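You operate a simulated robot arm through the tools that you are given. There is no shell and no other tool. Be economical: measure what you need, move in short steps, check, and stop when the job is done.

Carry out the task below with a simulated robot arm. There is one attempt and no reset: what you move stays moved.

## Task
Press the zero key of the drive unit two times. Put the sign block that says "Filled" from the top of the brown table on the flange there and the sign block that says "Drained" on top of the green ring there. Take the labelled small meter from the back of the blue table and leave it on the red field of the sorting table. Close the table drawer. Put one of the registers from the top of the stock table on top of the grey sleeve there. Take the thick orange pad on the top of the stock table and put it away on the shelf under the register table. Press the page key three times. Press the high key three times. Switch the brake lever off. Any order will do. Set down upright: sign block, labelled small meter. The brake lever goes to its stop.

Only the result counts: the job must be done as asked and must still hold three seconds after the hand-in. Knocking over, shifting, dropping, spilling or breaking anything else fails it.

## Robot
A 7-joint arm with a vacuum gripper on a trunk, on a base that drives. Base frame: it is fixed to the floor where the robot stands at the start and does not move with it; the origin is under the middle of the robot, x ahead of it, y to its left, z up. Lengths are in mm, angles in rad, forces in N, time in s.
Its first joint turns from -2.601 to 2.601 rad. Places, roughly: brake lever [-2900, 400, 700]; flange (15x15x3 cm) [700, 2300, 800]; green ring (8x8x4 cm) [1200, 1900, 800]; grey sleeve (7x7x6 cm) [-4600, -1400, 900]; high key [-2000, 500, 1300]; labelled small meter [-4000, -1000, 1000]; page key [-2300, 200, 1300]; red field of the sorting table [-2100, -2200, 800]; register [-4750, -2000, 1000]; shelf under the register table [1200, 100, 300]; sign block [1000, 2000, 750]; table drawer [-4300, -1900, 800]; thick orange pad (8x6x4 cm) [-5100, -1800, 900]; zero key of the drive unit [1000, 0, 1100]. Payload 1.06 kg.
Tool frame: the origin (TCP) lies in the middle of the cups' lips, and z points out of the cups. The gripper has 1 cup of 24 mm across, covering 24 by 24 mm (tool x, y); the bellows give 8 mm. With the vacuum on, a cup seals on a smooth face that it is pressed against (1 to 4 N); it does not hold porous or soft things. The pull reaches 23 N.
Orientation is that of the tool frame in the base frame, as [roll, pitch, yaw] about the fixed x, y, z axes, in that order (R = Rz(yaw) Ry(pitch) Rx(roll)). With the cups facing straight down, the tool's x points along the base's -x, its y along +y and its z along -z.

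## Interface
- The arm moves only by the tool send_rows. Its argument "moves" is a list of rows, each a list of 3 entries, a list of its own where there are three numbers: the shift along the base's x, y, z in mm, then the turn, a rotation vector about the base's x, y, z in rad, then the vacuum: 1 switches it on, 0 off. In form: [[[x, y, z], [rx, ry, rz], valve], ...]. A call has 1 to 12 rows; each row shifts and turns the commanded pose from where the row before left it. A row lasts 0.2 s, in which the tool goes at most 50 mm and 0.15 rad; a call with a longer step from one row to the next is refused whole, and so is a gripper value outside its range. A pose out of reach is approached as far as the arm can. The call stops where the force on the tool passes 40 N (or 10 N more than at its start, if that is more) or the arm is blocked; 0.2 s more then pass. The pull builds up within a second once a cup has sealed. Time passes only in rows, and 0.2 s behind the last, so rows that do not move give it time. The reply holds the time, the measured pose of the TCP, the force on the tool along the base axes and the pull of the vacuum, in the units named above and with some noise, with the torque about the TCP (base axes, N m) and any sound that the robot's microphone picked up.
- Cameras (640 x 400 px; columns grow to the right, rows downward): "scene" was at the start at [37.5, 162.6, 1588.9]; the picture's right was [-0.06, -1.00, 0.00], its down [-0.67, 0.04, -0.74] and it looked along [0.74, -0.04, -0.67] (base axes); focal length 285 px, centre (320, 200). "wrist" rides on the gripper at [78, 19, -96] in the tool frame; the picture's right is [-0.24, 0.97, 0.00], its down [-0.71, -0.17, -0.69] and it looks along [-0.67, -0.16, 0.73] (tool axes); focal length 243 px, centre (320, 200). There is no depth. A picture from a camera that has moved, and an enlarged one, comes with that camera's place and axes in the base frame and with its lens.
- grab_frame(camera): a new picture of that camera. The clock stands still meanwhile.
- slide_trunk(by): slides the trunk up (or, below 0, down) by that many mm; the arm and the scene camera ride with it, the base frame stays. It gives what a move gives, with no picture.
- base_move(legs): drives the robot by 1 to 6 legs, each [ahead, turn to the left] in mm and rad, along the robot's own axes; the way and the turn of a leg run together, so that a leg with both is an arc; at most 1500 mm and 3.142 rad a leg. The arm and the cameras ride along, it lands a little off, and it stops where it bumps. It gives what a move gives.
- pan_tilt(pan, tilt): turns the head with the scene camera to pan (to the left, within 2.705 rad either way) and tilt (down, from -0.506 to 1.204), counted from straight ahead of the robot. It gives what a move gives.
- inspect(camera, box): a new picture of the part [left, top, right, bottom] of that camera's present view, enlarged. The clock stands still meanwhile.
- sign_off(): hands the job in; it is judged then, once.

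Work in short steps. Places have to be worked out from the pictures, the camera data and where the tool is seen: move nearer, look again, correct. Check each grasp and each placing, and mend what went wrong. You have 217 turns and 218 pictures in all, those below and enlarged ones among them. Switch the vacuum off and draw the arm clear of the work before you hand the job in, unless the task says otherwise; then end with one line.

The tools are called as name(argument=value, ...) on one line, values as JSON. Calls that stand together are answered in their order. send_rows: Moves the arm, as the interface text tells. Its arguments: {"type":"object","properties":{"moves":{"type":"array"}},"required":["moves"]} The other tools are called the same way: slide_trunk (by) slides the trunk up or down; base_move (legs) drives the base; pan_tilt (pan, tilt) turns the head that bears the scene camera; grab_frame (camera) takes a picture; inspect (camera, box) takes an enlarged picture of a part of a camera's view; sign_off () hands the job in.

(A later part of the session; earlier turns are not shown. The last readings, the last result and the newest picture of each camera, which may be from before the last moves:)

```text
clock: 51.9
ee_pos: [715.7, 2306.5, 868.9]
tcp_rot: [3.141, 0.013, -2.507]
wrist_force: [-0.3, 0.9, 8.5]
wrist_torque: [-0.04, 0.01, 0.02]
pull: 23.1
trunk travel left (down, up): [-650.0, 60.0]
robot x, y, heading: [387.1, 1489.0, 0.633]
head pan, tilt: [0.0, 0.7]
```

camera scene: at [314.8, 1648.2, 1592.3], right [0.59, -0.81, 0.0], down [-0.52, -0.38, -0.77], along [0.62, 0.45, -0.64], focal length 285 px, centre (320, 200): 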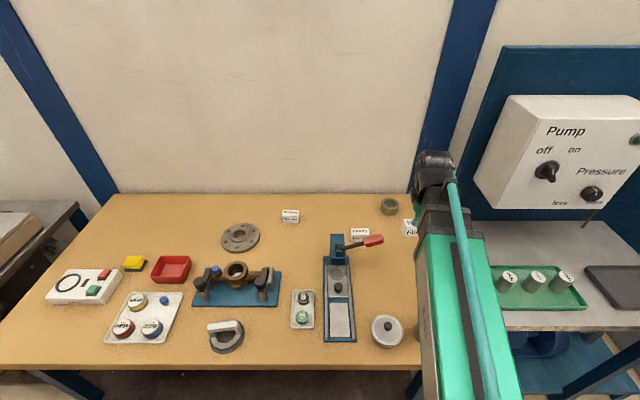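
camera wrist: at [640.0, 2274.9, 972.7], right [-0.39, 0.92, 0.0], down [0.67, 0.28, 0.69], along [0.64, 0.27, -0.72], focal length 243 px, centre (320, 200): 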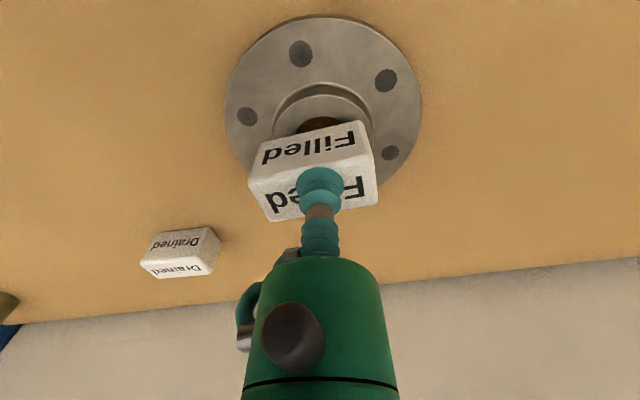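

Contact at z≈870. I release the vacuum, wait, and lift away.

send_rows(moves=[[[0, 0, 1], [0, 0, 0], 0], [[0, 0, 0], [0, 0, 0], 0], [[0, 0, 0], [0, 0, 0], 0], [[0, 0, 3], [0, 0, 0], 0], [[0, 0, 8], [0, 0, 0], 0], [[0, 0, 40], [0, 0, 0], 0], [[0, 0, 45], [0, 0, 0], 0]])

grab_frame(camera="wrist")

```text
clock: 53.5
ee_pos: [717.3, 2308.1, 967.3]
tcp_rot: [-3.141, 0.012, -2.504]
wrist_force: [0.4, 0.2, 0.1]
wrist_torque: [0.01, -0.01, 0.03]
pull: 0.0
trunk travel left (down, up): [-650.0, 60.0]
robot x, y, heading: [386.1, 1491.7, 0.628]
head pan, tilt: [0.0, 0.7]
```

```text
180 pictures are left
camera wrist: at [641.0, 2275.8, 1060.5], right [-0.39, 0.92, 0.0], down [0.66, 0.28, 0.69], along [0.64, 0.27, -0.72], focal length 243 px, centre (320, 200)
```

wrist: 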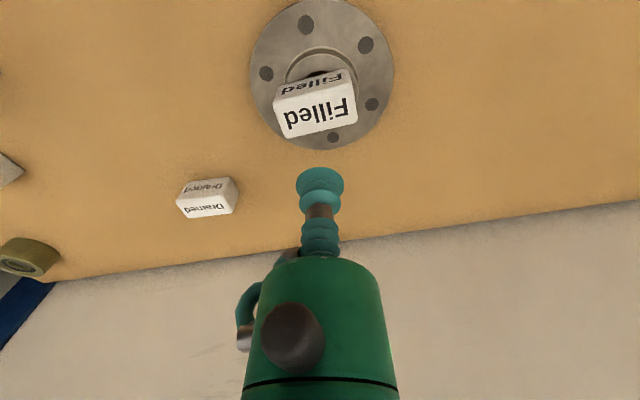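

Filled stands on the flange. Drained's top is at about (909,2227,843); I move over it at z≈940 and check.

send_rows(moves=[[[40, -16, 0], [0, 0, 0], 0], [[40, -16, 0], [0, 0, 0], 0], [[40, -16, 0], [0, 0, 0], 0], [[40, -16, -10], [0, 0, 0], 0], [[32, -16, -15], [0, 0, 0], 0], [[0, 0, -40], [0, 0, 0], 0]])

grab_frame(camera="wrist")

inspect(camera="scene", box=[190, 170, 420, 310])

```text
clock: 54.9
ee_pos: [904.6, 2226.4, 899.9]
tcp_rot: [-3.14, 0.013, -2.506]
wrist_force: [-0.2, 0.1, -0.3]
wrist_torque: [-0.02, -0.02, -0.02]
pull: 0.2
trunk travel left (down, up): [-650.0, 60.0]
robot x, y, heading: [383.9, 1489.8, 0.63]
head pan, tilt: [0.0, 0.7]
```

```text
179 pictures are left
camera wrist: at [829.6, 2194.3, 993.8], right [-0.39, 0.92, 0.0], down [0.66, 0.28, 0.69], along [0.64, 0.27, -0.72], focal length 243 px, centre (320, 200)
```

wrist: 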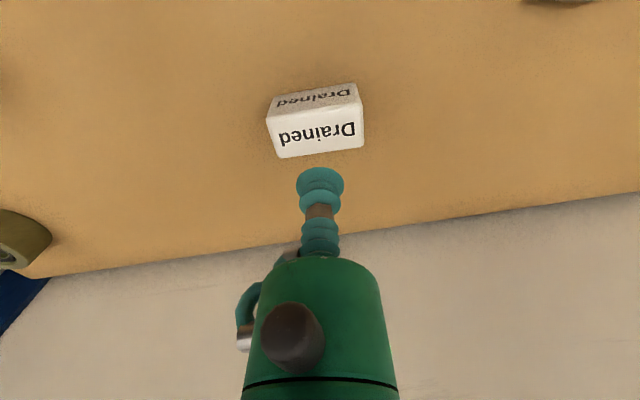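

```text
2.78 times, centred on (305, 240) of scene
camera zoom: at [315.0, 1648.6, 1592.3], right [0.59, -0.81, 0.0], down [-0.52, -0.38, -0.76], along [0.62, 0.45, -0.64], focal length 793 px, centre (362, 89)
```

zoom: 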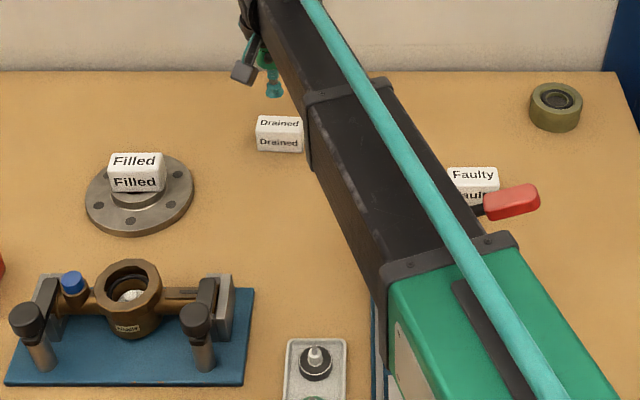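

Filled looks upright and centred on the hub. The cup is aligned over Drained; I pick it up.

send_rows(moves=[[[1, -2, -35], [0, 0, 0], 1], [[0, 0, -12], [0, 0, 0], 1], [[0, 0, -6], [0, 0, 0], 1], [[0, 0, -4], [0, 0, 0], 1], [[0, 0, -1], [0, 0, 0], 1], [[0, 0, 0], [0, 0, 0], 1]])

```text
clock: 56.3
ee_pos: [908.8, 2224.1, 844.4]
tcp_rot: [-3.139, 0.013, -2.507]
wrist_force: [0.5, 0.3, -0.1]
wrist_torque: [0.01, -0.01, -0.03]
pull: 23.1
trunk travel left (down, up): [-650.0, 60.0]
robot x, y, heading: [386.8, 1487.7, 0.63]
head pan, tilt: [0.0, 0.7]
```

Sealed. I lift and carry it toward the ring (≈(1166,1930,851)), stopping part way to look.

send_rows(moves=[[[0, 0, 10], [0, 0, 0], 1], [[0, 0, 40], [0, 0, 0], 1], [[0, 0, 45], [0, 0, 0], 1], [[0, 0, 45], [0, 0, 0], 1], [[26, -30, 0], [0, 0, 0], 1], [[26, -30, 0], [0, 0, 0], 1], [[26, -30, 0], [0, 0, 0], 1], [[26, -30, 0], [0, 0, 0], 1], [[26, -30, 0], [0, 0, 0], 1], [[26, -30, 0], [0, 0, 0], 1]])

grab_frame(camera="wrist")

inspect(camera="scene", box=[300, 150, 460, 260])

```text
clock: 58.5
ee_pos: [1067.0, 2042.7, 983.4]
tcp_rot: [-3.141, 0.012, -2.506]
wrist_force: [0.9, 0.0, -1.0]
wrist_torque: [0.01, 0.01, 0.0]
pull: 23.4
trunk travel left (down, up): [-650.0, 60.0]
robot x, y, heading: [385.5, 1493.8, 0.632]
head pan, tilt: [0.0, 0.7]
```

```text
177 pictures are left
camera wrist: at [992.5, 2011.5, 1077.4], right [-0.39, 0.92, 0.0], down [0.67, 0.28, 0.69], along [0.64, 0.27, -0.72], focal length 243 px, centre (320, 200)
```

wrist: 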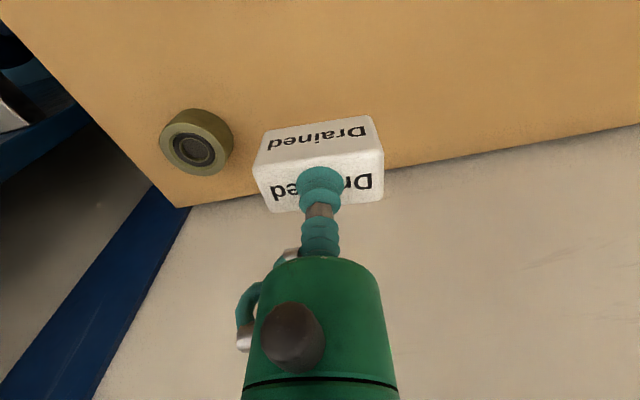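

```text
3.64 times, centred on (380, 205) of scene
camera zoom: at [315.3, 1648.0, 1592.4], right [0.59, -0.81, 0.0], down [-0.52, -0.38, -0.76], along [0.62, 0.45, -0.64], focal length 1036 px, centre (102, 182)
```

zoom: 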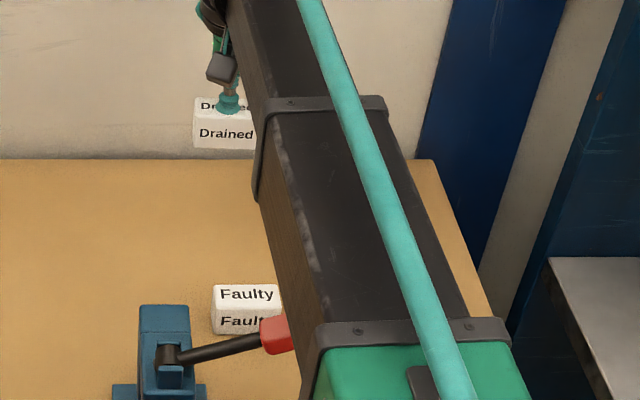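

Ring centre ≈(1173,1936). I move above it at z≈930 and check.

send_rows(moves=[[[26, -27, 0], [0, 0, 0], 1], [[27, -27, 0], [0, 0, 0], 1], [[27, -27, 0], [0, 0, 0], 1], [[26, -26, -10], [0, 0, 0], 1], [[0, 0, -30], [0, 0, 0], 1], [[0, 0, -15], [0, 0, 0], 1]])

grab_frame(camera="wrist")

inspect(camera="scene", box=[320, 150, 480, 260])

```text
clock: 59.9
ee_pos: [1171.9, 1937.3, 927.9]
tcp_rot: [3.14, 0.014, -2.507]
wrist_force: [-1.1, -0.3, -1.2]
wrist_torque: [0.0, -0.01, 0.02]
pull: 22.7
trunk travel left (down, up): [-650.0, 60.0]
robot x, y, heading: [385.7, 1490.6, 0.627]
head pan, tilt: [0.0, 0.7]
```

```text
175 pictures are left
camera wrist: at [1097.6, 1905.6, 1021.0], right [-0.39, 0.92, 0.0], down [0.67, 0.28, 0.69], along [0.64, 0.27, -0.72], focal length 243 px, centre (320, 200)
```

wrist: 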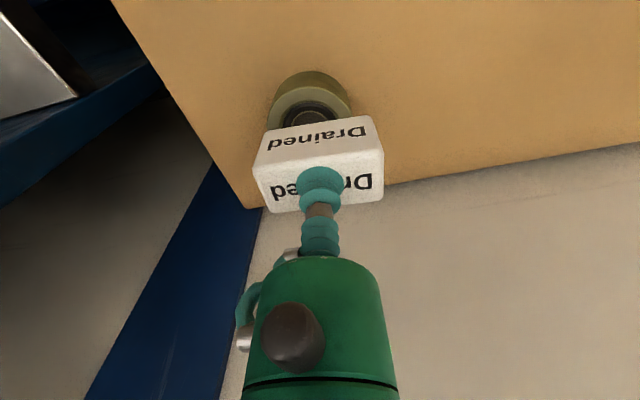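

```text
3.64 times, centred on (400, 205) of scene
camera zoom: at [315.0, 1648.5, 1592.4], right [0.59, -0.81, 0.0], down [-0.52, -0.38, -0.76], along [0.62, 0.45, -0.64], focal length 1036 px, centre (29, 182)
```

zoom: 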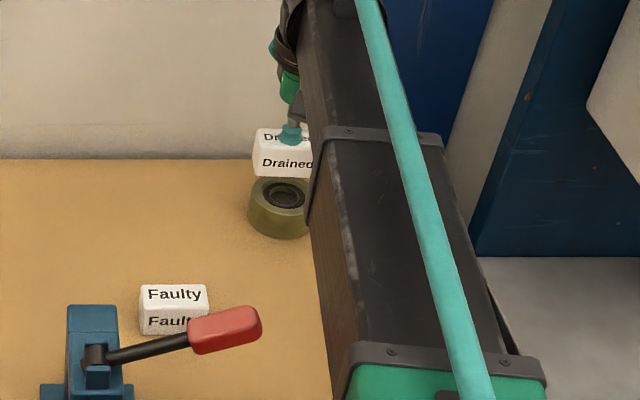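

Nearly centred; I shift (+2,-4) and lower slowly.

send_rows(moves=[[[2, -4, -25], [0, 0, 0], 1], [[0, 0, -8], [0, 0, 0], 1], [[0, 0, -3], [0, 0, 0], 1], [[0, 0, -3], [0, 0, 0], 1]])

grab_frame(camera="wrist")

```text
clock: 60.9
ee_pos: [1172.9, 1933.7, 889.5]
tcp_rot: [3.141, 0.013, -2.506]
wrist_force: [0.6, -0.8, -0.1]
wrist_torque: [0.0, 0.0, 0.01]
pull: 23.0
trunk travel left (down, up): [-650.0, 60.0]
robot x, y, heading: [386.8, 1489.7, 0.63]
head pan, tilt: [0.0, 0.7]
```

```text
173 pictures are left
camera wrist: at [1097.9, 1901.9, 982.8], right [-0.39, 0.92, 0.0], down [0.66, 0.28, 0.69], along [0.64, 0.27, -0.72], focal length 243 px, centre (320, 200)
```

wrist: 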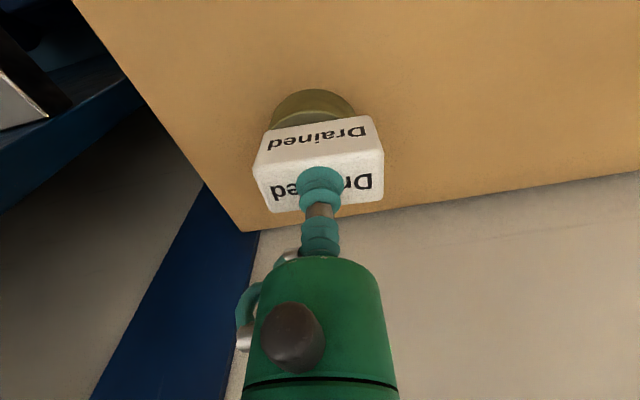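

send_rows(moves=[[[0, 0, -3], [0, 0, 0], 1], [[0, 0, -3], [0, 0, 0], 1]])

send_rows(moves=[[[0, 0, -2], [0, 0, 0], 1], [[0, 0, -1], [0, 0, 0], 1]])

```text
clock: 61.5
ee_pos: [1172.9, 1933.3, 882.9]
tcp_rot: [3.141, 0.012, -2.506]
wrist_force: [0.7, -0.8, -1.1]
wrist_torque: [0.0, -0.02, -0.01]
pull: 22.8
trunk travel left (down, up): [-650.0, 60.0]
robot x, y, heading: [381.4, 1490.4, 0.629]
head pan, tilt: [0.0, 0.7]
```

```text
clock: 62.1
ee_pos: [1172.4, 1933.7, 881.2]
tcp_rot: [-3.14, 0.014, -2.507]
wrist_force: [-0.1, 0.1, -0.6]
wrist_torque: [-0.01, 0.0, -0.01]
pull: 22.9
trunk travel left (down, up): [-650.0, 60.0]
robot x, y, heading: [384.6, 1493.7, 0.623]
head pan, tilt: [0.0, 0.7]
```

No contact yet; continue down in 2 mm steps.

send_rows(moves=[[[0, 0, -2], [0, 0, 0], 1], [[0, 0, -2], [0, 0, 0], 1]])

send_rows(moves=[[[0, 0, -1], [0, 0, 0], 1], [[0, 0, -1], [0, 0, 0], 1]])

send_rows(moves=[[[0, 0, -1], [0, 0, 0], 1], [[0, 0, -1], [0, 0, 0], 1]])

```text
clock: 62.7
ee_pos: [1172.2, 1933.7, 877.7]
tcp_rot: [3.141, 0.015, -2.507]
wrist_force: [6.4, 2.6, 17.1]
wrist_torque: [-0.04, -0.02, 0.03]
pull: 22.9
trunk travel left (down, up): [-650.0, 60.0]
robot x, y, heading: [382.8, 1490.3, 0.629]
head pan, tilt: [0.0, 0.7]
```

```text
clock: 63.3
ee_pos: [1171.3, 1933.4, 874.9]
tcp_rot: [3.141, 0.015, -2.507]
wrist_force: [5.7, 3.3, 18.4]
wrist_torque: [-0.03, 0.0, 0.0]
pull: 22.9
trunk travel left (down, up): [-650.0, 60.0]
robot x, y, heading: [383.6, 1487.2, 0.63]
head pan, tilt: [0.0, 0.7]
```

```text
clock: 63.9
ee_pos: [1171.6, 1933.6, 873.1]
tcp_rot: [-3.14, 0.013, -2.506]
wrist_force: [3.8, 2.6, 17.8]
wrist_torque: [-0.1, 0.05, 0.0]
pull: 23.5
trunk travel left (down, up): [-650.0, 60.0]
robot x, y, heading: [382.1, 1487.8, 0.626]
head pan, tilt: [0.0, 0.7]
```

In contact (~18 N). I ease up to 878, release and lift.

send_rows(moves=[[[0, 0, 4], [0, 0, 0], 1], [[0, 0, 1], [0, 0, 0], 0], [[0, 0, 0], [0, 0, 0], 0], [[0, 0, 0], [0, 0, 0], 0], [[0, 0, 3], [0, 0, 0], 0], [[0, 0, 8], [0, 0, 0], 0], [[0, 0, 40], [0, 0, 0], 0], [[0, 0, 45], [0, 0, 0], 0], [[0, 0, 45], [0, 0, 0], 0]])

grab_frame(camera="wrist")

inspect(camera="scene", box=[320, 150, 480, 260])

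```text
clock: 65.9
ee_pos: [1172.0, 1934.8, 1016.8]
tcp_rot: [-3.14, 0.013, -2.506]
wrist_force: [-0.1, 0.4, 0.1]
wrist_torque: [-0.02, 0.01, 0.02]
pull: 0.1
trunk travel left (down, up): [-650.0, 60.0]
robot x, y, heading: [384.8, 1488.6, 0.628]
head pan, tilt: [0.0, 0.7]
```

```text
172 pictures are left
camera wrist: at [1098.2, 1903.3, 1111.5], right [-0.39, 0.92, 0.0], down [0.66, 0.28, 0.69], along [0.64, 0.27, -0.72], focal length 243 px, centre (320, 200)
```

wrist: 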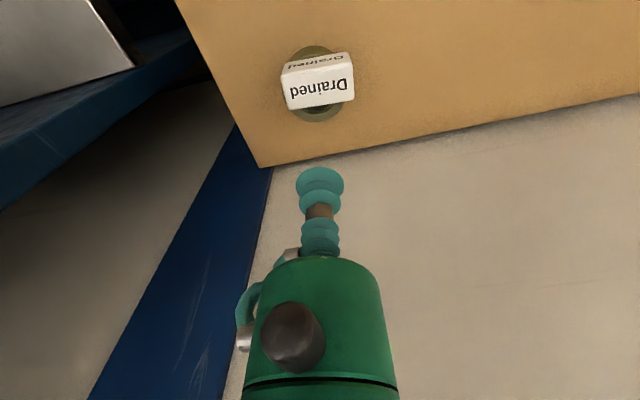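

```text
3.64 times, centred on (400, 205) of scene
camera zoom: at [314.8, 1648.2, 1592.3], right [0.59, -0.81, 0.0], down [-0.52, -0.38, -0.77], along [0.62, 0.45, -0.64], focal length 1036 px, centre (29, 182)
```

zoom: 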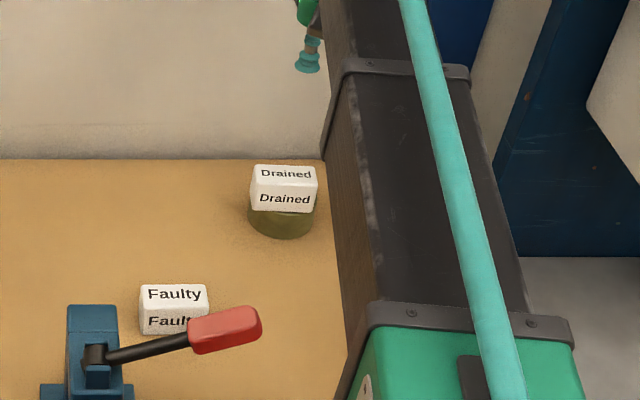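

Both sign blocks are in place. I raise and retract the arm, back off from the table, and return toward the aisle.

send_rows(moves=[[[0, 0, 48], [0, 0, 0], 0], [[0, 0, 48], [0, 0, 0], 0], [[-30, -5, 30], [0, 0, 0], 0], [[-38, -5, 30], [0, 0, 0], 0], [[-38, -5, 30], [0, 0, 0], 0], [[-38, -5, 20], [0, 0, 0], 0], [[-38, -5, 0], [0, 0, 0], 0], [[-38, -5, 0], [0, 0, 0], 0]])

base_move(legs=[[-160, 0], [0, 1.0]])

```text
clock: 67.7
ee_pos: [952.2, 1900.1, 1223.5]
tcp_rot: [-3.14, 0.013, -2.507]
wrist_force: [0.6, 0.6, -0.4]
wrist_torque: [-0.02, 0.01, 0.0]
pull: 0.0
trunk travel left (down, up): [-650.0, 60.0]
robot x, y, heading: [380.3, 1494.0, 0.629]
head pan, tilt: [0.0, 0.7]
```

```text
clock: 71.7
ee_pos: [210.6, 2099.3, 1222.5]
tcp_rot: [-3.139, 0.013, -1.498]
wrist_force: [0.1, 0.2, 0.1]
wrist_torque: [0.01, 0.01, 0.01]
pull: 0.1
trunk travel left (down, up): [-650.0, 60.0]
robot x, y, heading: [261.9, 1399.7, 1.639]
head pan, tilt: [0.0, 0.7]
```

I reverse ~1000 mm down the aisle, turn to face -x, and look around.

base_move(legs=[[-1000, 0], [0, 1.5]])

pan_tilt(pan=0.4, tilt=0.35)

grab_frame(camera="scene")

pan_tilt(pan=-0.5, tilt=0.35)

grab_frame(camera="scene")

```text
clock: 80.5
ee_pos: [-377.8, 424.6, 1222.0]
tcp_rot: [-3.141, 0.011, -0.017]
wrist_force: [0.6, 0.7, -0.4]
wrist_torque: [0.01, -0.02, 0.01]
pull: 0.0
trunk travel left (down, up): [-650.0, 60.0]
robot x, y, heading: [322.8, 401.5, 3.12]
head pan, tilt: [0.0, 0.7]
```

```text
clock: 81.4
ee_pos: [-378.0, 424.8, 1222.6]
tcp_rot: [-3.139, 0.012, -0.018]
wrist_force: [-0.1, 0.8, 0.1]
wrist_torque: [0.04, -0.02, -0.03]
pull: 0.0
trunk travel left (down, up): [-650.0, 60.0]
robot x, y, heading: [324.7, 406.5, 3.119]
head pan, tilt: [0.4, 0.351]
```

```text
170 pictures are left
camera scene: at [278.4, 197.2, 1623.7], right [-0.37, 0.93, 0.0], down [0.32, 0.13, -0.94], along [-0.87, -0.34, -0.34], focal length 285 px, centre (320, 200)
```

scene: 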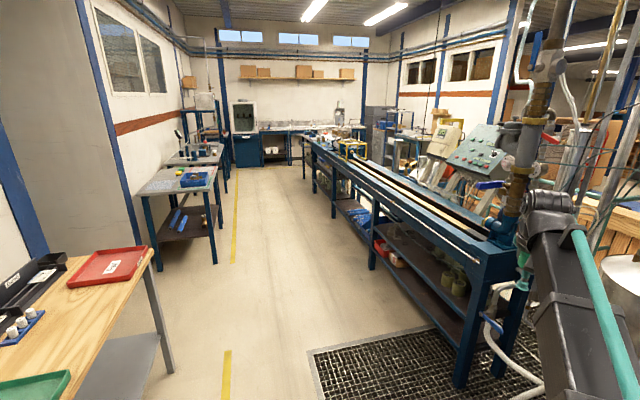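

```text
clock: 82.6
ee_pos: [-378.6, 424.2, 1222.4]
tcp_rot: [-3.14, 0.013, -0.018]
wrist_force: [-0.8, -0.3, 0.8]
wrist_torque: [-0.05, 0.02, 0.02]
pull: 0.2
trunk travel left (down, up): [-650.0, 60.0]
robot x, y, heading: [324.2, 404.8, 3.123]
head pan, tilt: [-0.499, 0.351]
```

```text
169 pictures are left
camera scene: at [284.3, 277.8, 1623.7], right [0.5, 0.87, 0.0], down [0.3, -0.17, -0.94], along [-0.81, 0.47, -0.34], focal length 285 px, centre (320, 200)
```

scene: 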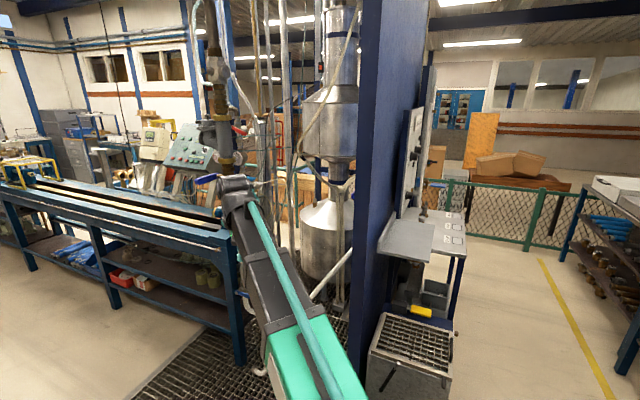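

The room is laid out diagonally. I zoom on the consoles and the far bench.

inspect(camera="scene", box=[40, 90, 280, 240])

pan_tilt(pan=0.3, tilt=0.3)

inspect(camera="scene", box=[320, 80, 560, 230])

inspect(camera="scene", box=[200, 80, 400, 205])

```text
2.67 times, centred on (160, 165) of scene
camera zoom: at [284.3, 277.8, 1623.7], right [0.5, 0.87, 0.0], down [0.3, -0.17, -0.94], along [-0.81, 0.47, -0.34], focal length 760 px, centre (747, 293)
```

zoom: 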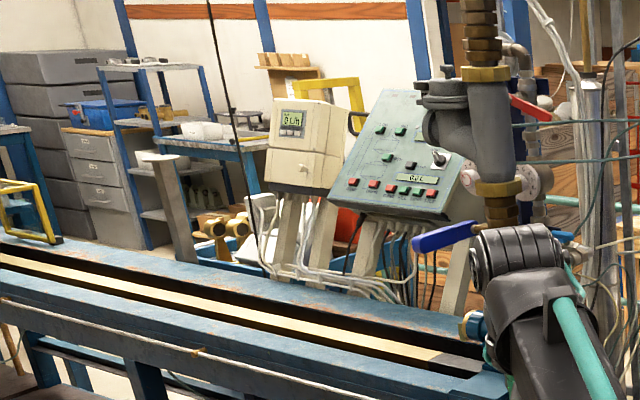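

```text
clock: 83.7
ee_pos: [-377.0, 423.8, 1223.0]
tcp_rot: [3.141, 0.013, -0.016]
wrist_force: [0.0, 0.6, 0.0]
wrist_torque: [0.01, 0.03, -0.01]
pull: 0.0
trunk travel left (down, up): [-650.0, 60.0]
robot x, y, heading: [326.6, 406.4, 3.118]
head pan, tilt: [0.3, 0.3]
```

```text
2.67 times, centred on (440, 155) of scene
camera zoom: at [275.2, 205.9, 1628.4], right [-0.27, 0.96, 0.0], down [0.28, 0.08, -0.96], along [-0.92, -0.26, -0.3], focal length 760 px, centre (0, 320)
```

zoom: 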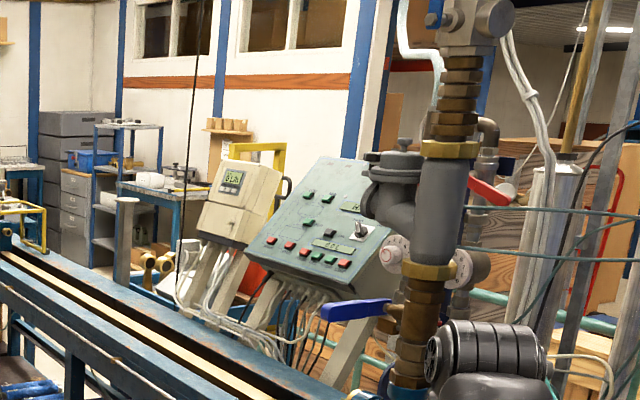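

```text
3.20 times, centred on (300, 142) of scene
camera zoom: at [275.2, 205.9, 1628.4], right [-0.27, 0.96, 0.0], down [0.28, 0.08, -0.96], along [-0.92, -0.26, -0.3], focal length 912 px, centre (384, 384)
```

zoom: 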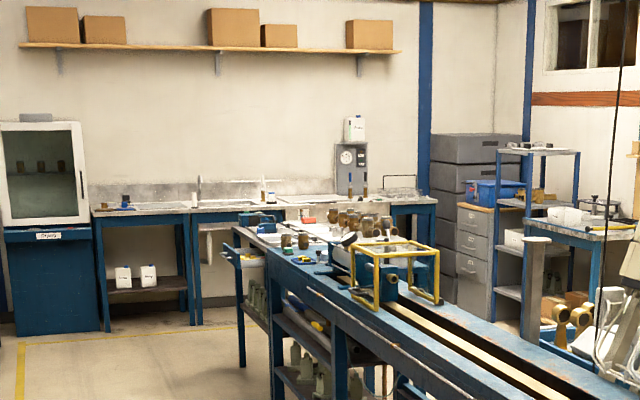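

The consoles stand behind the bench; I drive along the aisle to about (-1597,-387) and turn to face them (heading ≈2.21).

base_move(legs=[[0, 0.413], [1040, 0], [1040, 0], [0, -1.318]])

pan_tilt(pan=0.0, tilt=0.5)

grab_frame(camera="scene")

```text
clock: 98.6
ee_pos: [-2046.8, 214.9, 1223.1]
tcp_rot: [-3.142, 0.011, -0.952]
wrist_force: [0.5, 0.1, -0.7]
wrist_torque: [0.0, 0.01, 0.02]
pull: 0.0
trunk travel left (down, up): [-650.0, 60.0]
robot x, y, heading: [-1641.6, -356.5, 2.187]
head pan, tilt: [0.3, 0.3]
```

```text
clock: 99.4
ee_pos: [-2045.7, 214.4, 1223.3]
tcp_rot: [-3.139, 0.013, -0.951]
wrist_force: [-0.2, -0.7, 0.1]
wrist_torque: [0.0, 0.04, 0.03]
pull: 0.3
trunk travel left (down, up): [-650.0, 60.0]
robot x, y, heading: [-1643.0, -359.3, 2.19]
head pan, tilt: [0.0, 0.499]
```

```text
165 pictures are left
camera scene: at [-1808.3, -423.4, 1610.1], right [0.82, 0.58, 0.0], down [0.28, -0.39, -0.88], along [-0.51, 0.72, -0.48], focal length 285 px, centre (320, 200)
```

scene: 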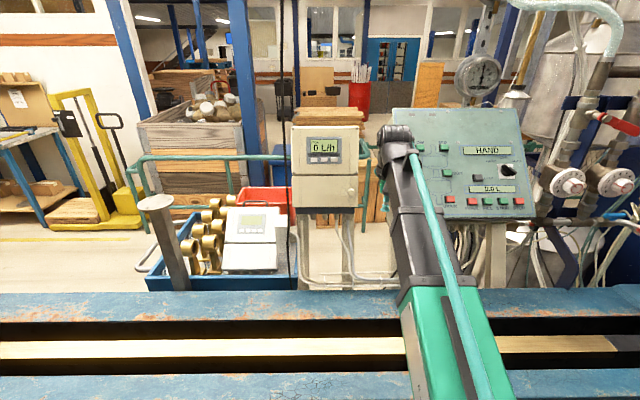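

I zoom on the white console and the green panel to read keys.

inspect(camera="scene", box=[280, 120, 376, 180])

inspect(camera="scene", box=[390, 105, 534, 225])

grab_frame(camera="wrist")

```text
6.67 times, centred on (328, 150) of scene
camera zoom: at [-1808.3, -423.4, 1610.1], right [0.82, 0.58, 0.0], down [0.28, -0.39, -0.88], along [-0.51, 0.72, -0.48], focal length 1899 px, centre (267, 533)
```

zoom: 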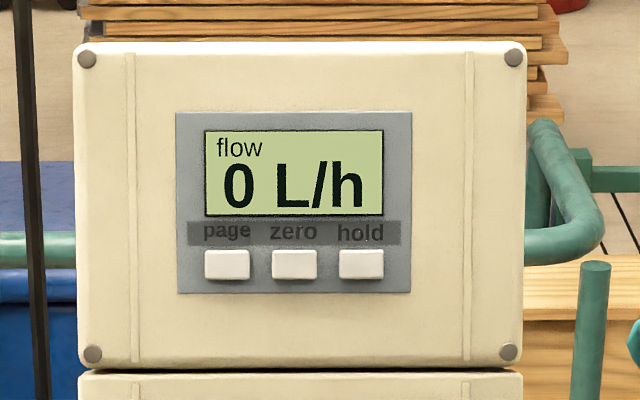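

```text
3.33 times, centred on (462, 165) of scene
camera zoom: at [-1808.3, -423.4, 1610.1], right [0.82, 0.58, 0.0], down [0.28, -0.39, -0.88], along [-0.51, 0.72, -0.48], focal length 950 px, centre (-153, 317)
```

zoom: 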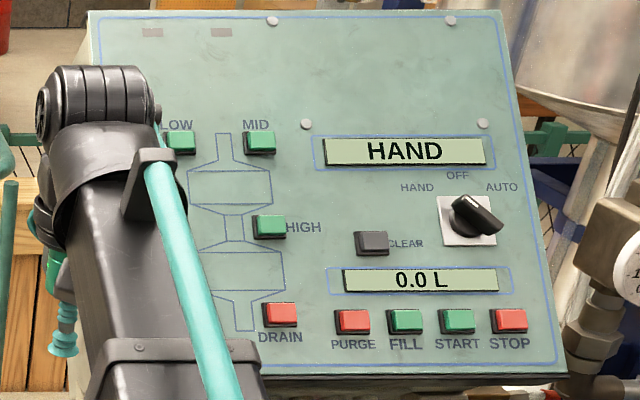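

```text
162 pictures are left
camera wrist: at [-2014.6, 139.8, 1316.1], right [-0.93, -0.37, 0.0], down [-0.27, 0.67, 0.69], along [-0.26, 0.64, -0.72], focal length 243 px, centre (320, 200)
```

wrist: 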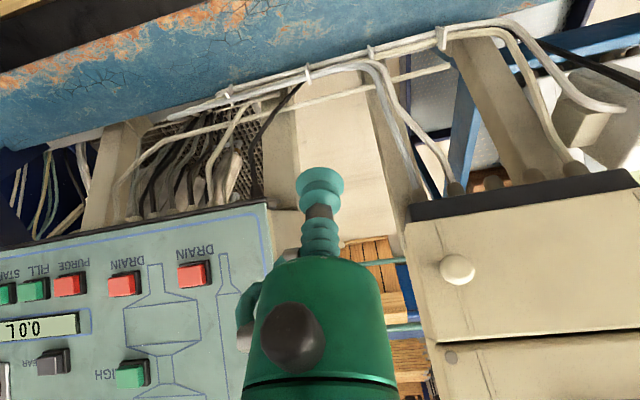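

Triangulated: HIGH ≈(-1956,447,1268), page ≈(-2301,241,1300); the green panel's normal is ≈(0.44,-0.62,0.64). I raise the tool and tilt it ~0.87 rad to face the panel.

send_rows(moves=[[[0, 0, 40], [0, 0, 0], 0], [[0, 0, 40], [0, 0, 0], 0], [[0, 0, 30], [0, 0, 0], 0], [[0, 0, 0], [0.118, 0.084, 0], 0], [[0, 0, 0], [0.118, 0.084, 0], 0], [[0, 0, 0], [0.118, 0.084, 0], 0], [[0, 0, 0], [0.118, 0.084, 0], 0], [[0, 0, 0], [0.118, 0.084, 0], 0], [[0, 0, 0], [0.118, 0.084, 0], 0]])

grab_frame(camera="wrist")

grab_frame(camera="scene")

```text
clock: 99.9
ee_pos: [-2048.1, 217.8, 1273.2]
tcp_rot: [-3.137, 0.033, -0.951]
wrist_force: [-4.8, 5.8, -12.2]
wrist_torque: [0.34, 0.03, -0.11]
pull: 0.0
out of reach, approached as far as the arm can: row 2
trunk travel left (down, up): [-650.0, 60.0]
robot x, y, heading: [-1645.0, -358.5, 2.184]
head pan, tilt: [0.0, 0.499]
stopped in row 2: the force on the tool passed its limit at 74 N (the readings are from after the stop); the commanded pose is now the measured one
```

```text
161 pictures are left
camera wrist: at [-2016.4, 141.7, 1365.2], right [-0.93, -0.37, 0.0], down [-0.26, 0.66, 0.71], along [-0.27, 0.65, -0.71], focal length 243 px, centre (320, 200)
```

wrist: 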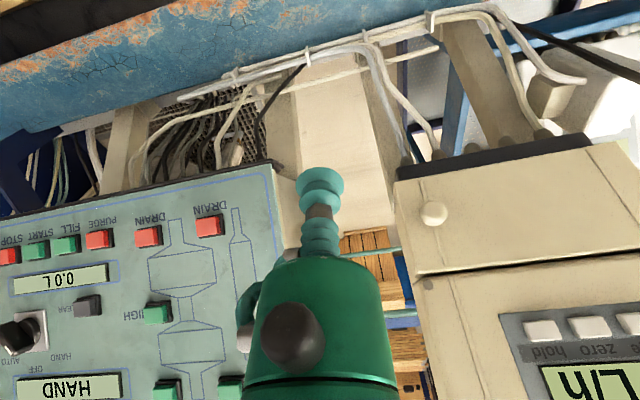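

```text
160 pictures are left
camera scene: at [-1808.4, -423.1, 1610.0], right [0.82, 0.58, 0.0], down [0.28, -0.39, -0.88], along [-0.51, 0.72, -0.48], focal length 285 px, centre (320, 200)
```

scene: 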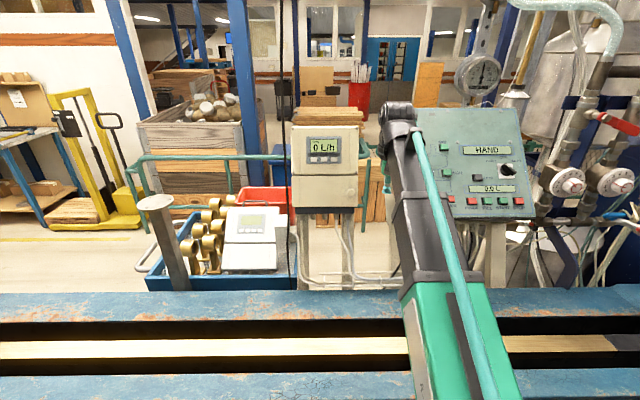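

The arm is at its limit that high so close in. I lower 40, raise the trunk 60, then tilt while shifting toward the HIGH standoff.

send_rows(moves=[[[0, 0, -25], [0, 0, 0], 0], [[0, 0, -20], [0, 0, 0], 0]])

slide_trunk(by=58)

send_rows(moves=[[[20, 10, 5], [0.118, 0.084, 0], 0], [[20, 10, 5], [0.118, 0.084, 0], 0], [[20, 10, 5], [0.118, 0.084, 0], 0], [[20, 15, 5], [0.118, 0.084, 0], 0], [[20, 15, 5], [0.118, 0.084, 0], 0], [[20, 15, 5], [0.118, 0.084, 0], 0]])

grab_frame(camera="wrist")

```text
clock: 100.5
ee_pos: [-2048.7, 217.5, 1229.0]
tcp_rot: [-3.139, 0.028, -0.952]
wrist_force: [0.4, 0.0, 0.9]
wrist_torque: [0.02, 0.04, 0.0]
pull: 0.1
trunk travel left (down, up): [-650.0, 60.0]
robot x, y, heading: [-1644.3, -361.1, 2.191]
head pan, tilt: [0.0, 0.499]
```

```text
clock: 101.5
ee_pos: [-2048.1, 217.0, 1286.7]
tcp_rot: [-3.14, 0.026, -0.95]
wrist_force: [0.0, 0.3, 0.2]
wrist_torque: [0.0, 0.0, 0.01]
pull: 0.0
trunk travel left (down, up): [-708.0, 2.0]
robot x, y, heading: [-1638.8, -356.3, 2.191]
head pan, tilt: [0.0, 0.499]
```

```text
clock: 102.9
ee_pos: [-1926.7, 292.2, 1316.5]
tcp_rot: [-3.139, 0.901, -0.952]
wrist_force: [0.1, 1.3, -0.7]
wrist_torque: [-0.01, -0.04, 0.02]
pull: 0.0
trunk travel left (down, up): [-708.0, 2.0]
robot x, y, heading: [-1644.0, -354.7, 2.189]
head pan, tilt: [0.0, 0.499]
```

```text
159 pictures are left
camera wrist: at [-1870.4, 180.2, 1313.6], right [-0.88, -0.44, 0.18], down [0.19, 0.02, 0.98], along [-0.44, 0.9, 0.07], focal length 243 px, centre (320, 200)
```

wrist: 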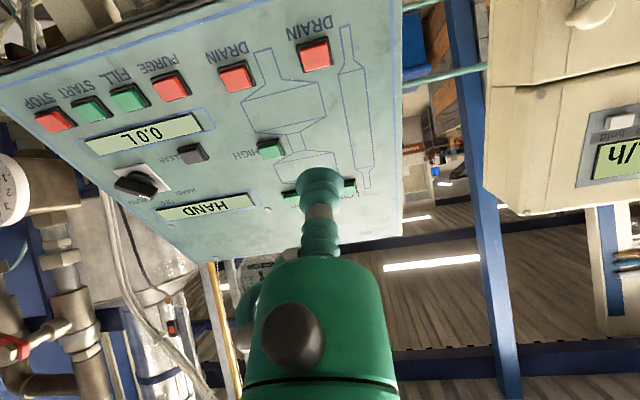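

HIGH confirmed at (-1952,447,1267). I move to a 40 mm standoff along its normal.

send_rows(moves=[[[-2, 44, -8], [0, 0, 0], 0], [[-2, 43, -8], [0, 0, 0], 0], [[-3, 43, -8], [0, 0, 0], 0]])

grab_frame(camera="wrist")

inspect(camera="scene", box=[360, 100, 520, 220])

```text
clock: 103.7
ee_pos: [-1937.4, 422.4, 1291.8]
tcp_rot: [-3.138, 0.898, -0.951]
wrist_force: [-0.5, -0.2, 0.6]
wrist_torque: [-0.02, 0.03, -0.03]
pull: 0.1
trunk travel left (down, up): [-708.0, 2.0]
robot x, y, heading: [-1640.8, -363.5, 2.19]
head pan, tilt: [0.0, 0.499]
```

```text
158 pictures are left
camera wrist: at [-1881.2, 311.0, 1290.1], right [-0.88, -0.44, 0.18], down [0.19, 0.02, 0.98], along [-0.44, 0.9, 0.07], focal length 243 px, centre (320, 200)
```

wrist: 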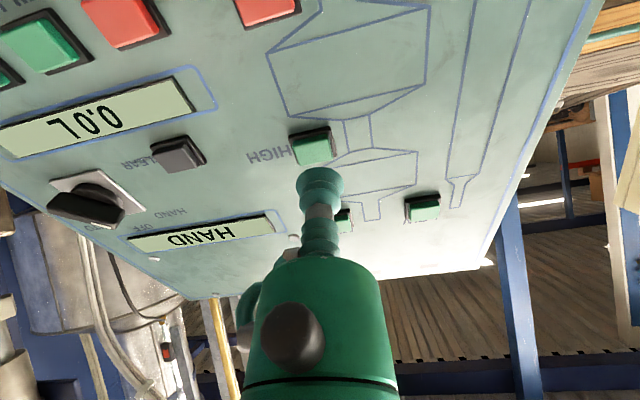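

```text
3.33 times, centred on (440, 160) of scene
camera zoom: at [-1808.3, -422.6, 1668.1], right [0.82, 0.58, 0.0], down [0.28, -0.39, -0.88], along [-0.51, 0.72, -0.48], focal length 950 px, centre (-80, 333)
```

zoom: 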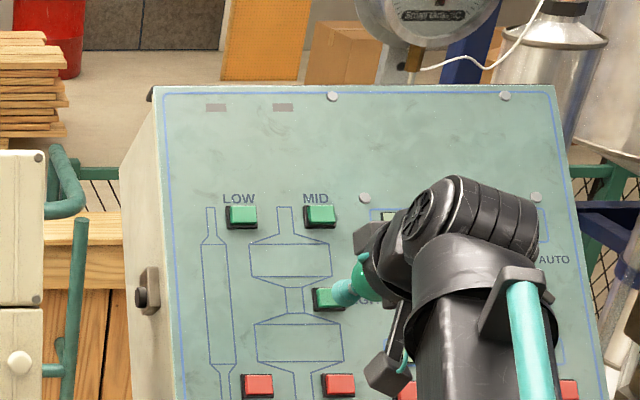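

Well aligned; I correct +4 mm in x and advance along the tool axis gently.

send_rows(moves=[[[-5, 13, -13], [0, 0, 0], 0], [[-5, 6.3, -6.2], [0, 0, 0], 0], [[-1.8, 2.5, -2.5], [0, 0, 0], 0]])

```text
clock: 104.5
ee_pos: [-1950.1, 444.6, 1271.3]
tcp_rot: [-3.139, 0.898, -0.952]
wrist_force: [0.4, 0.2, 0.9]
wrist_torque: [0.01, 0.03, 0.01]
pull: 0.1
trunk travel left (down, up): [-708.0, 2.0]
robot x, y, heading: [-1642.6, -360.5, 2.187]
head pan, tilt: [0.0, 0.499]
```

send_rows(moves=[[[-1.8, 2.5, -2.5], [0, 0, 0], 0], [[-1.8, 2.5, -2.5], [0, 0, 0], 0]])

grab_frame(camera="wrist")

```text
clock: 105.1
ee_pos: [-1949.7, 450.3, 1264.6]
tcp_rot: [-3.138, 0.897, -0.952]
wrist_force: [1.0, -0.7, 0.1]
wrist_torque: [-0.01, -0.03, 0.01]
pull: 0.1
trunk travel left (down, up): [-708.0, 2.0]
robot x, y, heading: [-1639.9, -360.9, 2.182]
head pan, tilt: [0.0, 0.499]
```

```text
156 pictures are left
camera wrist: at [-1894.1, 337.7, 1263.0], right [-0.88, -0.44, 0.18], down [0.19, 0.02, 0.98], along [-0.44, 0.9, 0.07], focal length 243 px, centre (320, 200)
```

wrist: 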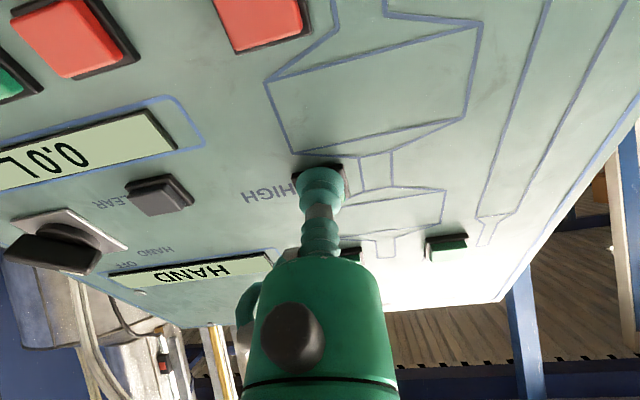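

Right over the key; continue pressing.

send_rows(moves=[[[-1.8, 2.5, -2.5], [0, 0, 0], 0]])

send_rows(moves=[[[-1.8, 2.5, -2.5], [0, 0, 0], 0]])

```text
clock: 105.5
ee_pos: [-1952.4, 451.3, 1263.1]
tcp_rot: [-3.138, 0.897, -0.953]
wrist_force: [1.8, -1.3, 0.5]
wrist_torque: [0.02, -0.02, 0.01]
pull: 0.0
trunk travel left (down, up): [-708.0, 2.0]
robot x, y, heading: [-1641.9, -363.3, 2.188]
head pan, tilt: [0.0, 0.499]
heard: click
```

```text
clock: 105.9
ee_pos: [-1955.1, 454.8, 1260.9]
tcp_rot: [-3.138, 0.899, -0.95]
wrist_force: [0.5, -1.3, 1.9]
wrist_torque: [-0.02, 0.01, -0.01]
pull: 0.1
trunk travel left (down, up): [-708.0, 2.0]
robot x, y, heading: [-1643.1, -357.9, 2.187]
head pan, tilt: [0.0, 0.499]
```

One click. I back off 16 mm, then press again, watching clicks one by one.

send_rows(moves=[[[7.2, -10, 10], [0, 0, 0], 0], [[0, 0, 0], [0, 0, 0], 0]])

send_rows(moves=[[[-3.6, 5, -5], [0, 0, 0], 0], [[-3.6, 5, -5], [0, 0, 0], 0]])

send_rows(moves=[[[7.2, -10, 10], [0, 0, 0], 0], [[0, 0, 0], [0, 0, 0], 0]])

```text
clock: 106.5
ee_pos: [-1946.8, 444.6, 1269.6]
tcp_rot: [-3.137, 0.897, -0.952]
wrist_force: [-0.8, -0.4, 0.1]
wrist_torque: [0.03, 0.01, 0.0]
pull: 0.0
trunk travel left (down, up): [-708.0, 2.0]
robot x, y, heading: [-1641.5, -357.1, 2.184]
head pan, tilt: [0.0, 0.499]
```

```text
clock: 107.1
ee_pos: [-1953.7, 455.1, 1262.2]
tcp_rot: [-3.137, 0.899, -0.95]
wrist_force: [0.4, -2.0, 1.7]
wrist_torque: [0.01, 0.01, -0.01]
pull: 0.0
trunk travel left (down, up): [-708.0, 2.0]
robot x, y, heading: [-1640.0, -360.1, 2.188]
head pan, tilt: [0.0, 0.499]
heard: click
```

```text
clock: 107.7
ee_pos: [-1945.3, 444.1, 1270.9]
tcp_rot: [-3.137, 0.896, -0.951]
wrist_force: [1.0, -0.3, 0.9]
wrist_torque: [-0.01, 0.05, 0.01]
pull: 0.1
trunk travel left (down, up): [-708.0, 2.0]
robot x, y, heading: [-1643.1, -359.7, 2.187]
head pan, tilt: [0.0, 0.499]
```

Second click; now the third, then retreat.

send_rows(moves=[[[-3.6, 5, -5], [0, 0, 0], 0], [[-3.6, 5, -5], [0, 0, 0], 0]])

send_rows(moves=[[[9, -12, 12], [0, 0, 0], 0], [[18, -25, 25], [0, 0, 0], 0], [[0, -40, 15], [0, 0, 0], 0], [[0, -40, 0], [0, 0, 0], 0]])

grab_frame(camera="wrist")

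```text
clock: 108.3
ee_pos: [-1953.1, 454.4, 1260.6]
tcp_rot: [-3.137, 0.899, -0.951]
wrist_force: [0.5, -1.3, 1.8]
wrist_torque: [0.0, 0.0, 0.0]
pull: 0.1
trunk travel left (down, up): [-708.0, 2.0]
robot x, y, heading: [-1641.0, -358.2, 2.188]
head pan, tilt: [0.0, 0.499]
heard: click
```

```text
clock: 109.3
ee_pos: [-1924.5, 338.1, 1314.5]
tcp_rot: [-3.139, 0.896, -0.95]
wrist_force: [-0.4, 0.0, 0.3]
wrist_torque: [0.02, -0.01, -0.02]
pull: 0.0
trunk travel left (down, up): [-708.0, 2.0]
robot x, y, heading: [-1640.7, -356.7, 2.185]
head pan, tilt: [0.0, 0.499]
```

```text
155 pictures are left
camera wrist: at [-1869.0, 225.2, 1312.8], right [-0.88, -0.44, 0.18], down [0.19, 0.02, 0.98], along [-0.44, 0.9, 0.07], focal length 243 px, centre (320, 200)
```

wrist: 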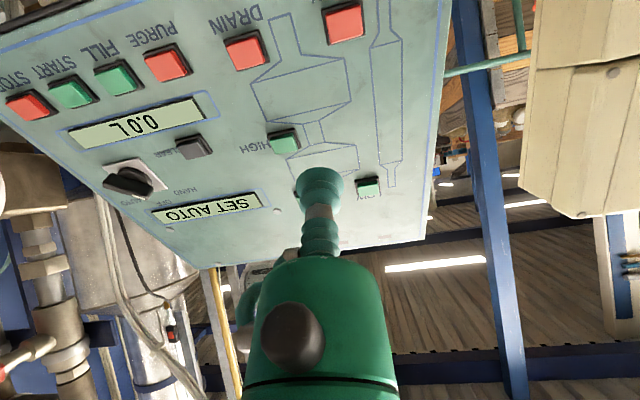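

High is done (3 clicks). Page key triangulates to ≈(-2293,226,1306). I move to a standoff in front of the white console.

send_rows(moves=[[[0, -45, 5], [0, 0, 0], 0], [[0, -45, 5], [0, 0, 0], 0], [[-35, -25, 3], [0, 0, 0], 0], [[-45, -10, 3], [0, 0, 0], 0], [[-45, -10, 3], [0, 0, 0], 0], [[-45, -10, 3], [0, 0, 0], 0], [[-45, -10, 3], [0, 0, 0], 0], [[-45, -10, 3], [0, 0, 0], 0], [[-45, -10, 3], [0, 0, 0], 0]])

grab_frame(camera="wrist")

grab_frame(camera="scene")

```text
clock: 111.3
ee_pos: [-2232.6, 163.2, 1343.5]
tcp_rot: [-3.138, 0.897, -0.951]
wrist_force: [0.0, -0.3, 0.0]
wrist_torque: [0.01, -0.02, 0.01]
pull: 0.0
trunk travel left (down, up): [-708.0, 2.0]
robot x, y, heading: [-1642.9, -358.1, 2.186]
head pan, tilt: [0.0, 0.499]
```

```text
154 pictures are left
camera wrist: at [-2176.1, 51.7, 1340.6], right [-0.88, -0.44, 0.18], down [0.19, 0.02, 0.98], along [-0.44, 0.9, 0.07], focal length 243 px, centre (320, 200)
```

wrist: 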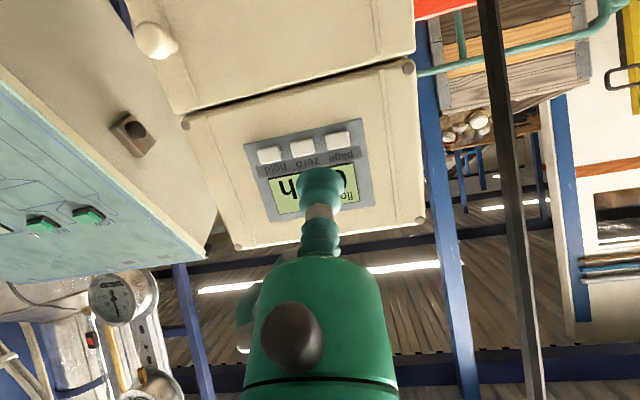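

```text
153 pictures are left
camera scene: at [-1809.0, -423.6, 1668.0], right [0.82, 0.58, 0.0], down [0.28, -0.39, -0.88], along [-0.51, 0.72, -0.48], focal length 285 px, centre (320, 200)
```

scene: 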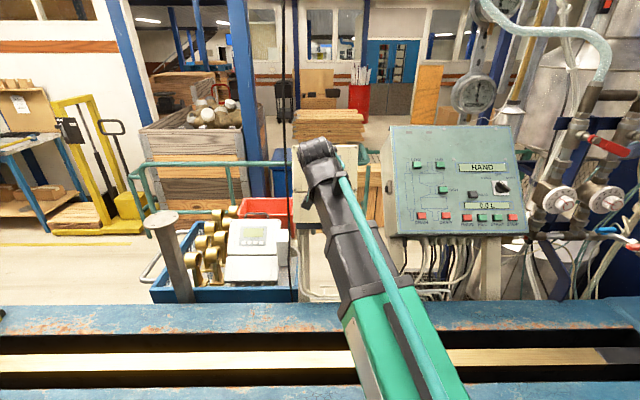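

The console face normal is elevated only ~23°, so I tilt 0.26 rad more while moving to a 40 mm standoff from the page key at (-2290,226,1308).

send_rows(moves=[[[-12, 5, -5], [0.109, 0.07, 0], 0], [[-12, 8, -5], [0.109, 0.07, 0], 0], [[-13, 10, -10], [0, 0, 0], 0], [[0, 5, 0], [0, 0, 0], 0]])

grab_frame(camera="wrist")

inspect(camera="scene", box=[270, 120, 390, 220])

```text
clock: 112.3
ee_pos: [-2269.5, 189.4, 1323.6]
tcp_rot: [-3.107, 1.156, -0.922]
wrist_force: [-0.4, 0.0, 0.1]
wrist_torque: [-0.01, -0.02, 0.03]
pull: 0.0
trunk travel left (down, up): [-708.0, 2.0]
robot x, y, heading: [-1641.2, -360.6, 2.184]
head pan, tilt: [0.0, 0.499]
```

```text
152 pictures are left
camera wrist: at [-2215.6, 82.3, 1289.8], right [-0.85, -0.49, 0.2], down [0.33, -0.19, 0.93], along [-0.41, 0.85, 0.32], focal length 243 px, centre (320, 200)
```

wrist: 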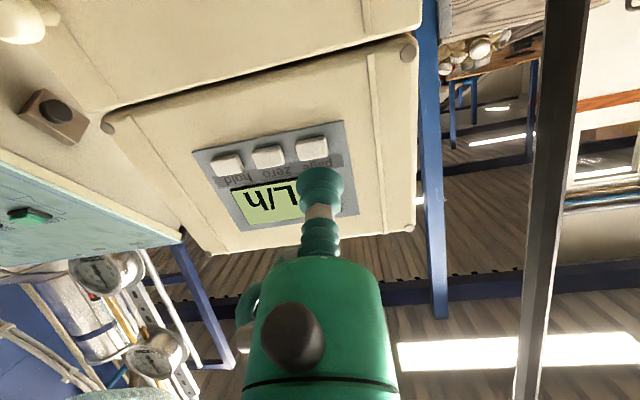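

```text
4.00 times, centred on (330, 170) of scene
camera zoom: at [-1808.2, -423.5, 1668.1], right [0.82, 0.58, 0.0], down [0.28, -0.39, -0.88], along [-0.51, 0.72, -0.48], focal length 1139 px, centre (280, 320)
```

zoom: 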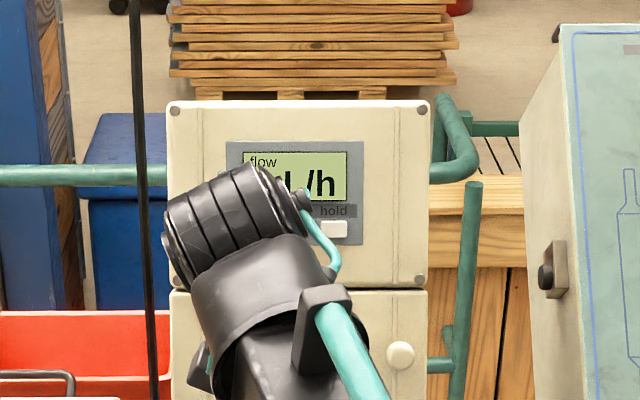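

Aligned within a few mm; I correct laterally and then advance along the tool axis.

send_rows(moves=[[[-1, 13, -3.5], [0, 0, 0], 0], [[-8, 11, -6], [0, 0, 0], 0], [[-2.6, 3.8, -2], [0, 0, 0], 0]])

grab_frame(camera="wrist")

```text
clock: 113.1
ee_pos: [-2280.9, 217.4, 1313.3]
tcp_rot: [-3.106, 1.158, -0.922]
wrist_force: [-0.2, 0.6, -0.9]
wrist_torque: [-0.01, -0.01, -0.02]
pull: 0.0
trunk travel left (down, up): [-708.0, 2.0]
robot x, y, heading: [-1638.9, -359.5, 2.189]
head pan, tilt: [0.0, 0.499]
```

```text
150 pictures are left
camera wrist: at [-2226.8, 110.1, 1278.7], right [-0.85, -0.49, 0.2], down [0.33, -0.19, 0.93], along [-0.41, 0.85, 0.32], focal length 243 px, centre (320, 200)
```

wrist: 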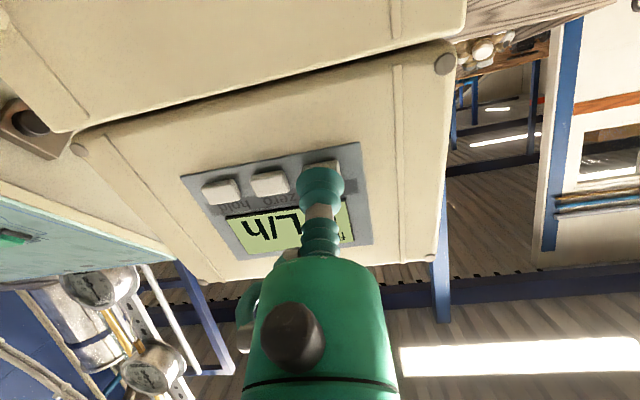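

The cup sits over the page key; I press on in 3 mm steps.

send_rows(moves=[[[-1.6, 2.3, -1.2], [0, 0, 0], 0], [[-1.6, 2.3, -1.2], [0, 0, 0], 0]])

send_rows(moves=[[[-1.6, 2.3, -1.2], [0, 0, 0], 0], [[-1.6, 2.3, -1.2], [0, 0, 0], 0]])

```text
clock: 113.7
ee_pos: [-2283.4, 222.2, 1310.6]
tcp_rot: [-3.108, 1.158, -0.923]
wrist_force: [0.6, 0.1, 0.0]
wrist_torque: [-0.03, 0.0, 0.01]
pull: 0.1
trunk travel left (down, up): [-708.0, 2.0]
robot x, y, heading: [-1638.3, -362.5, 2.186]
head pan, tilt: [0.0, 0.499]
```

```text
clock: 114.3
ee_pos: [-2287.7, 227.5, 1308.9]
tcp_rot: [-3.107, 1.157, -0.923]
wrist_force: [2.2, -1.8, 1.8]
wrist_torque: [0.0, 0.02, 0.03]
pull: 0.0
trunk travel left (down, up): [-708.0, 2.0]
robot x, y, heading: [-1639.3, -360.8, 2.183]
head pan, tilt: [0.0, 0.499]
heard: click
```

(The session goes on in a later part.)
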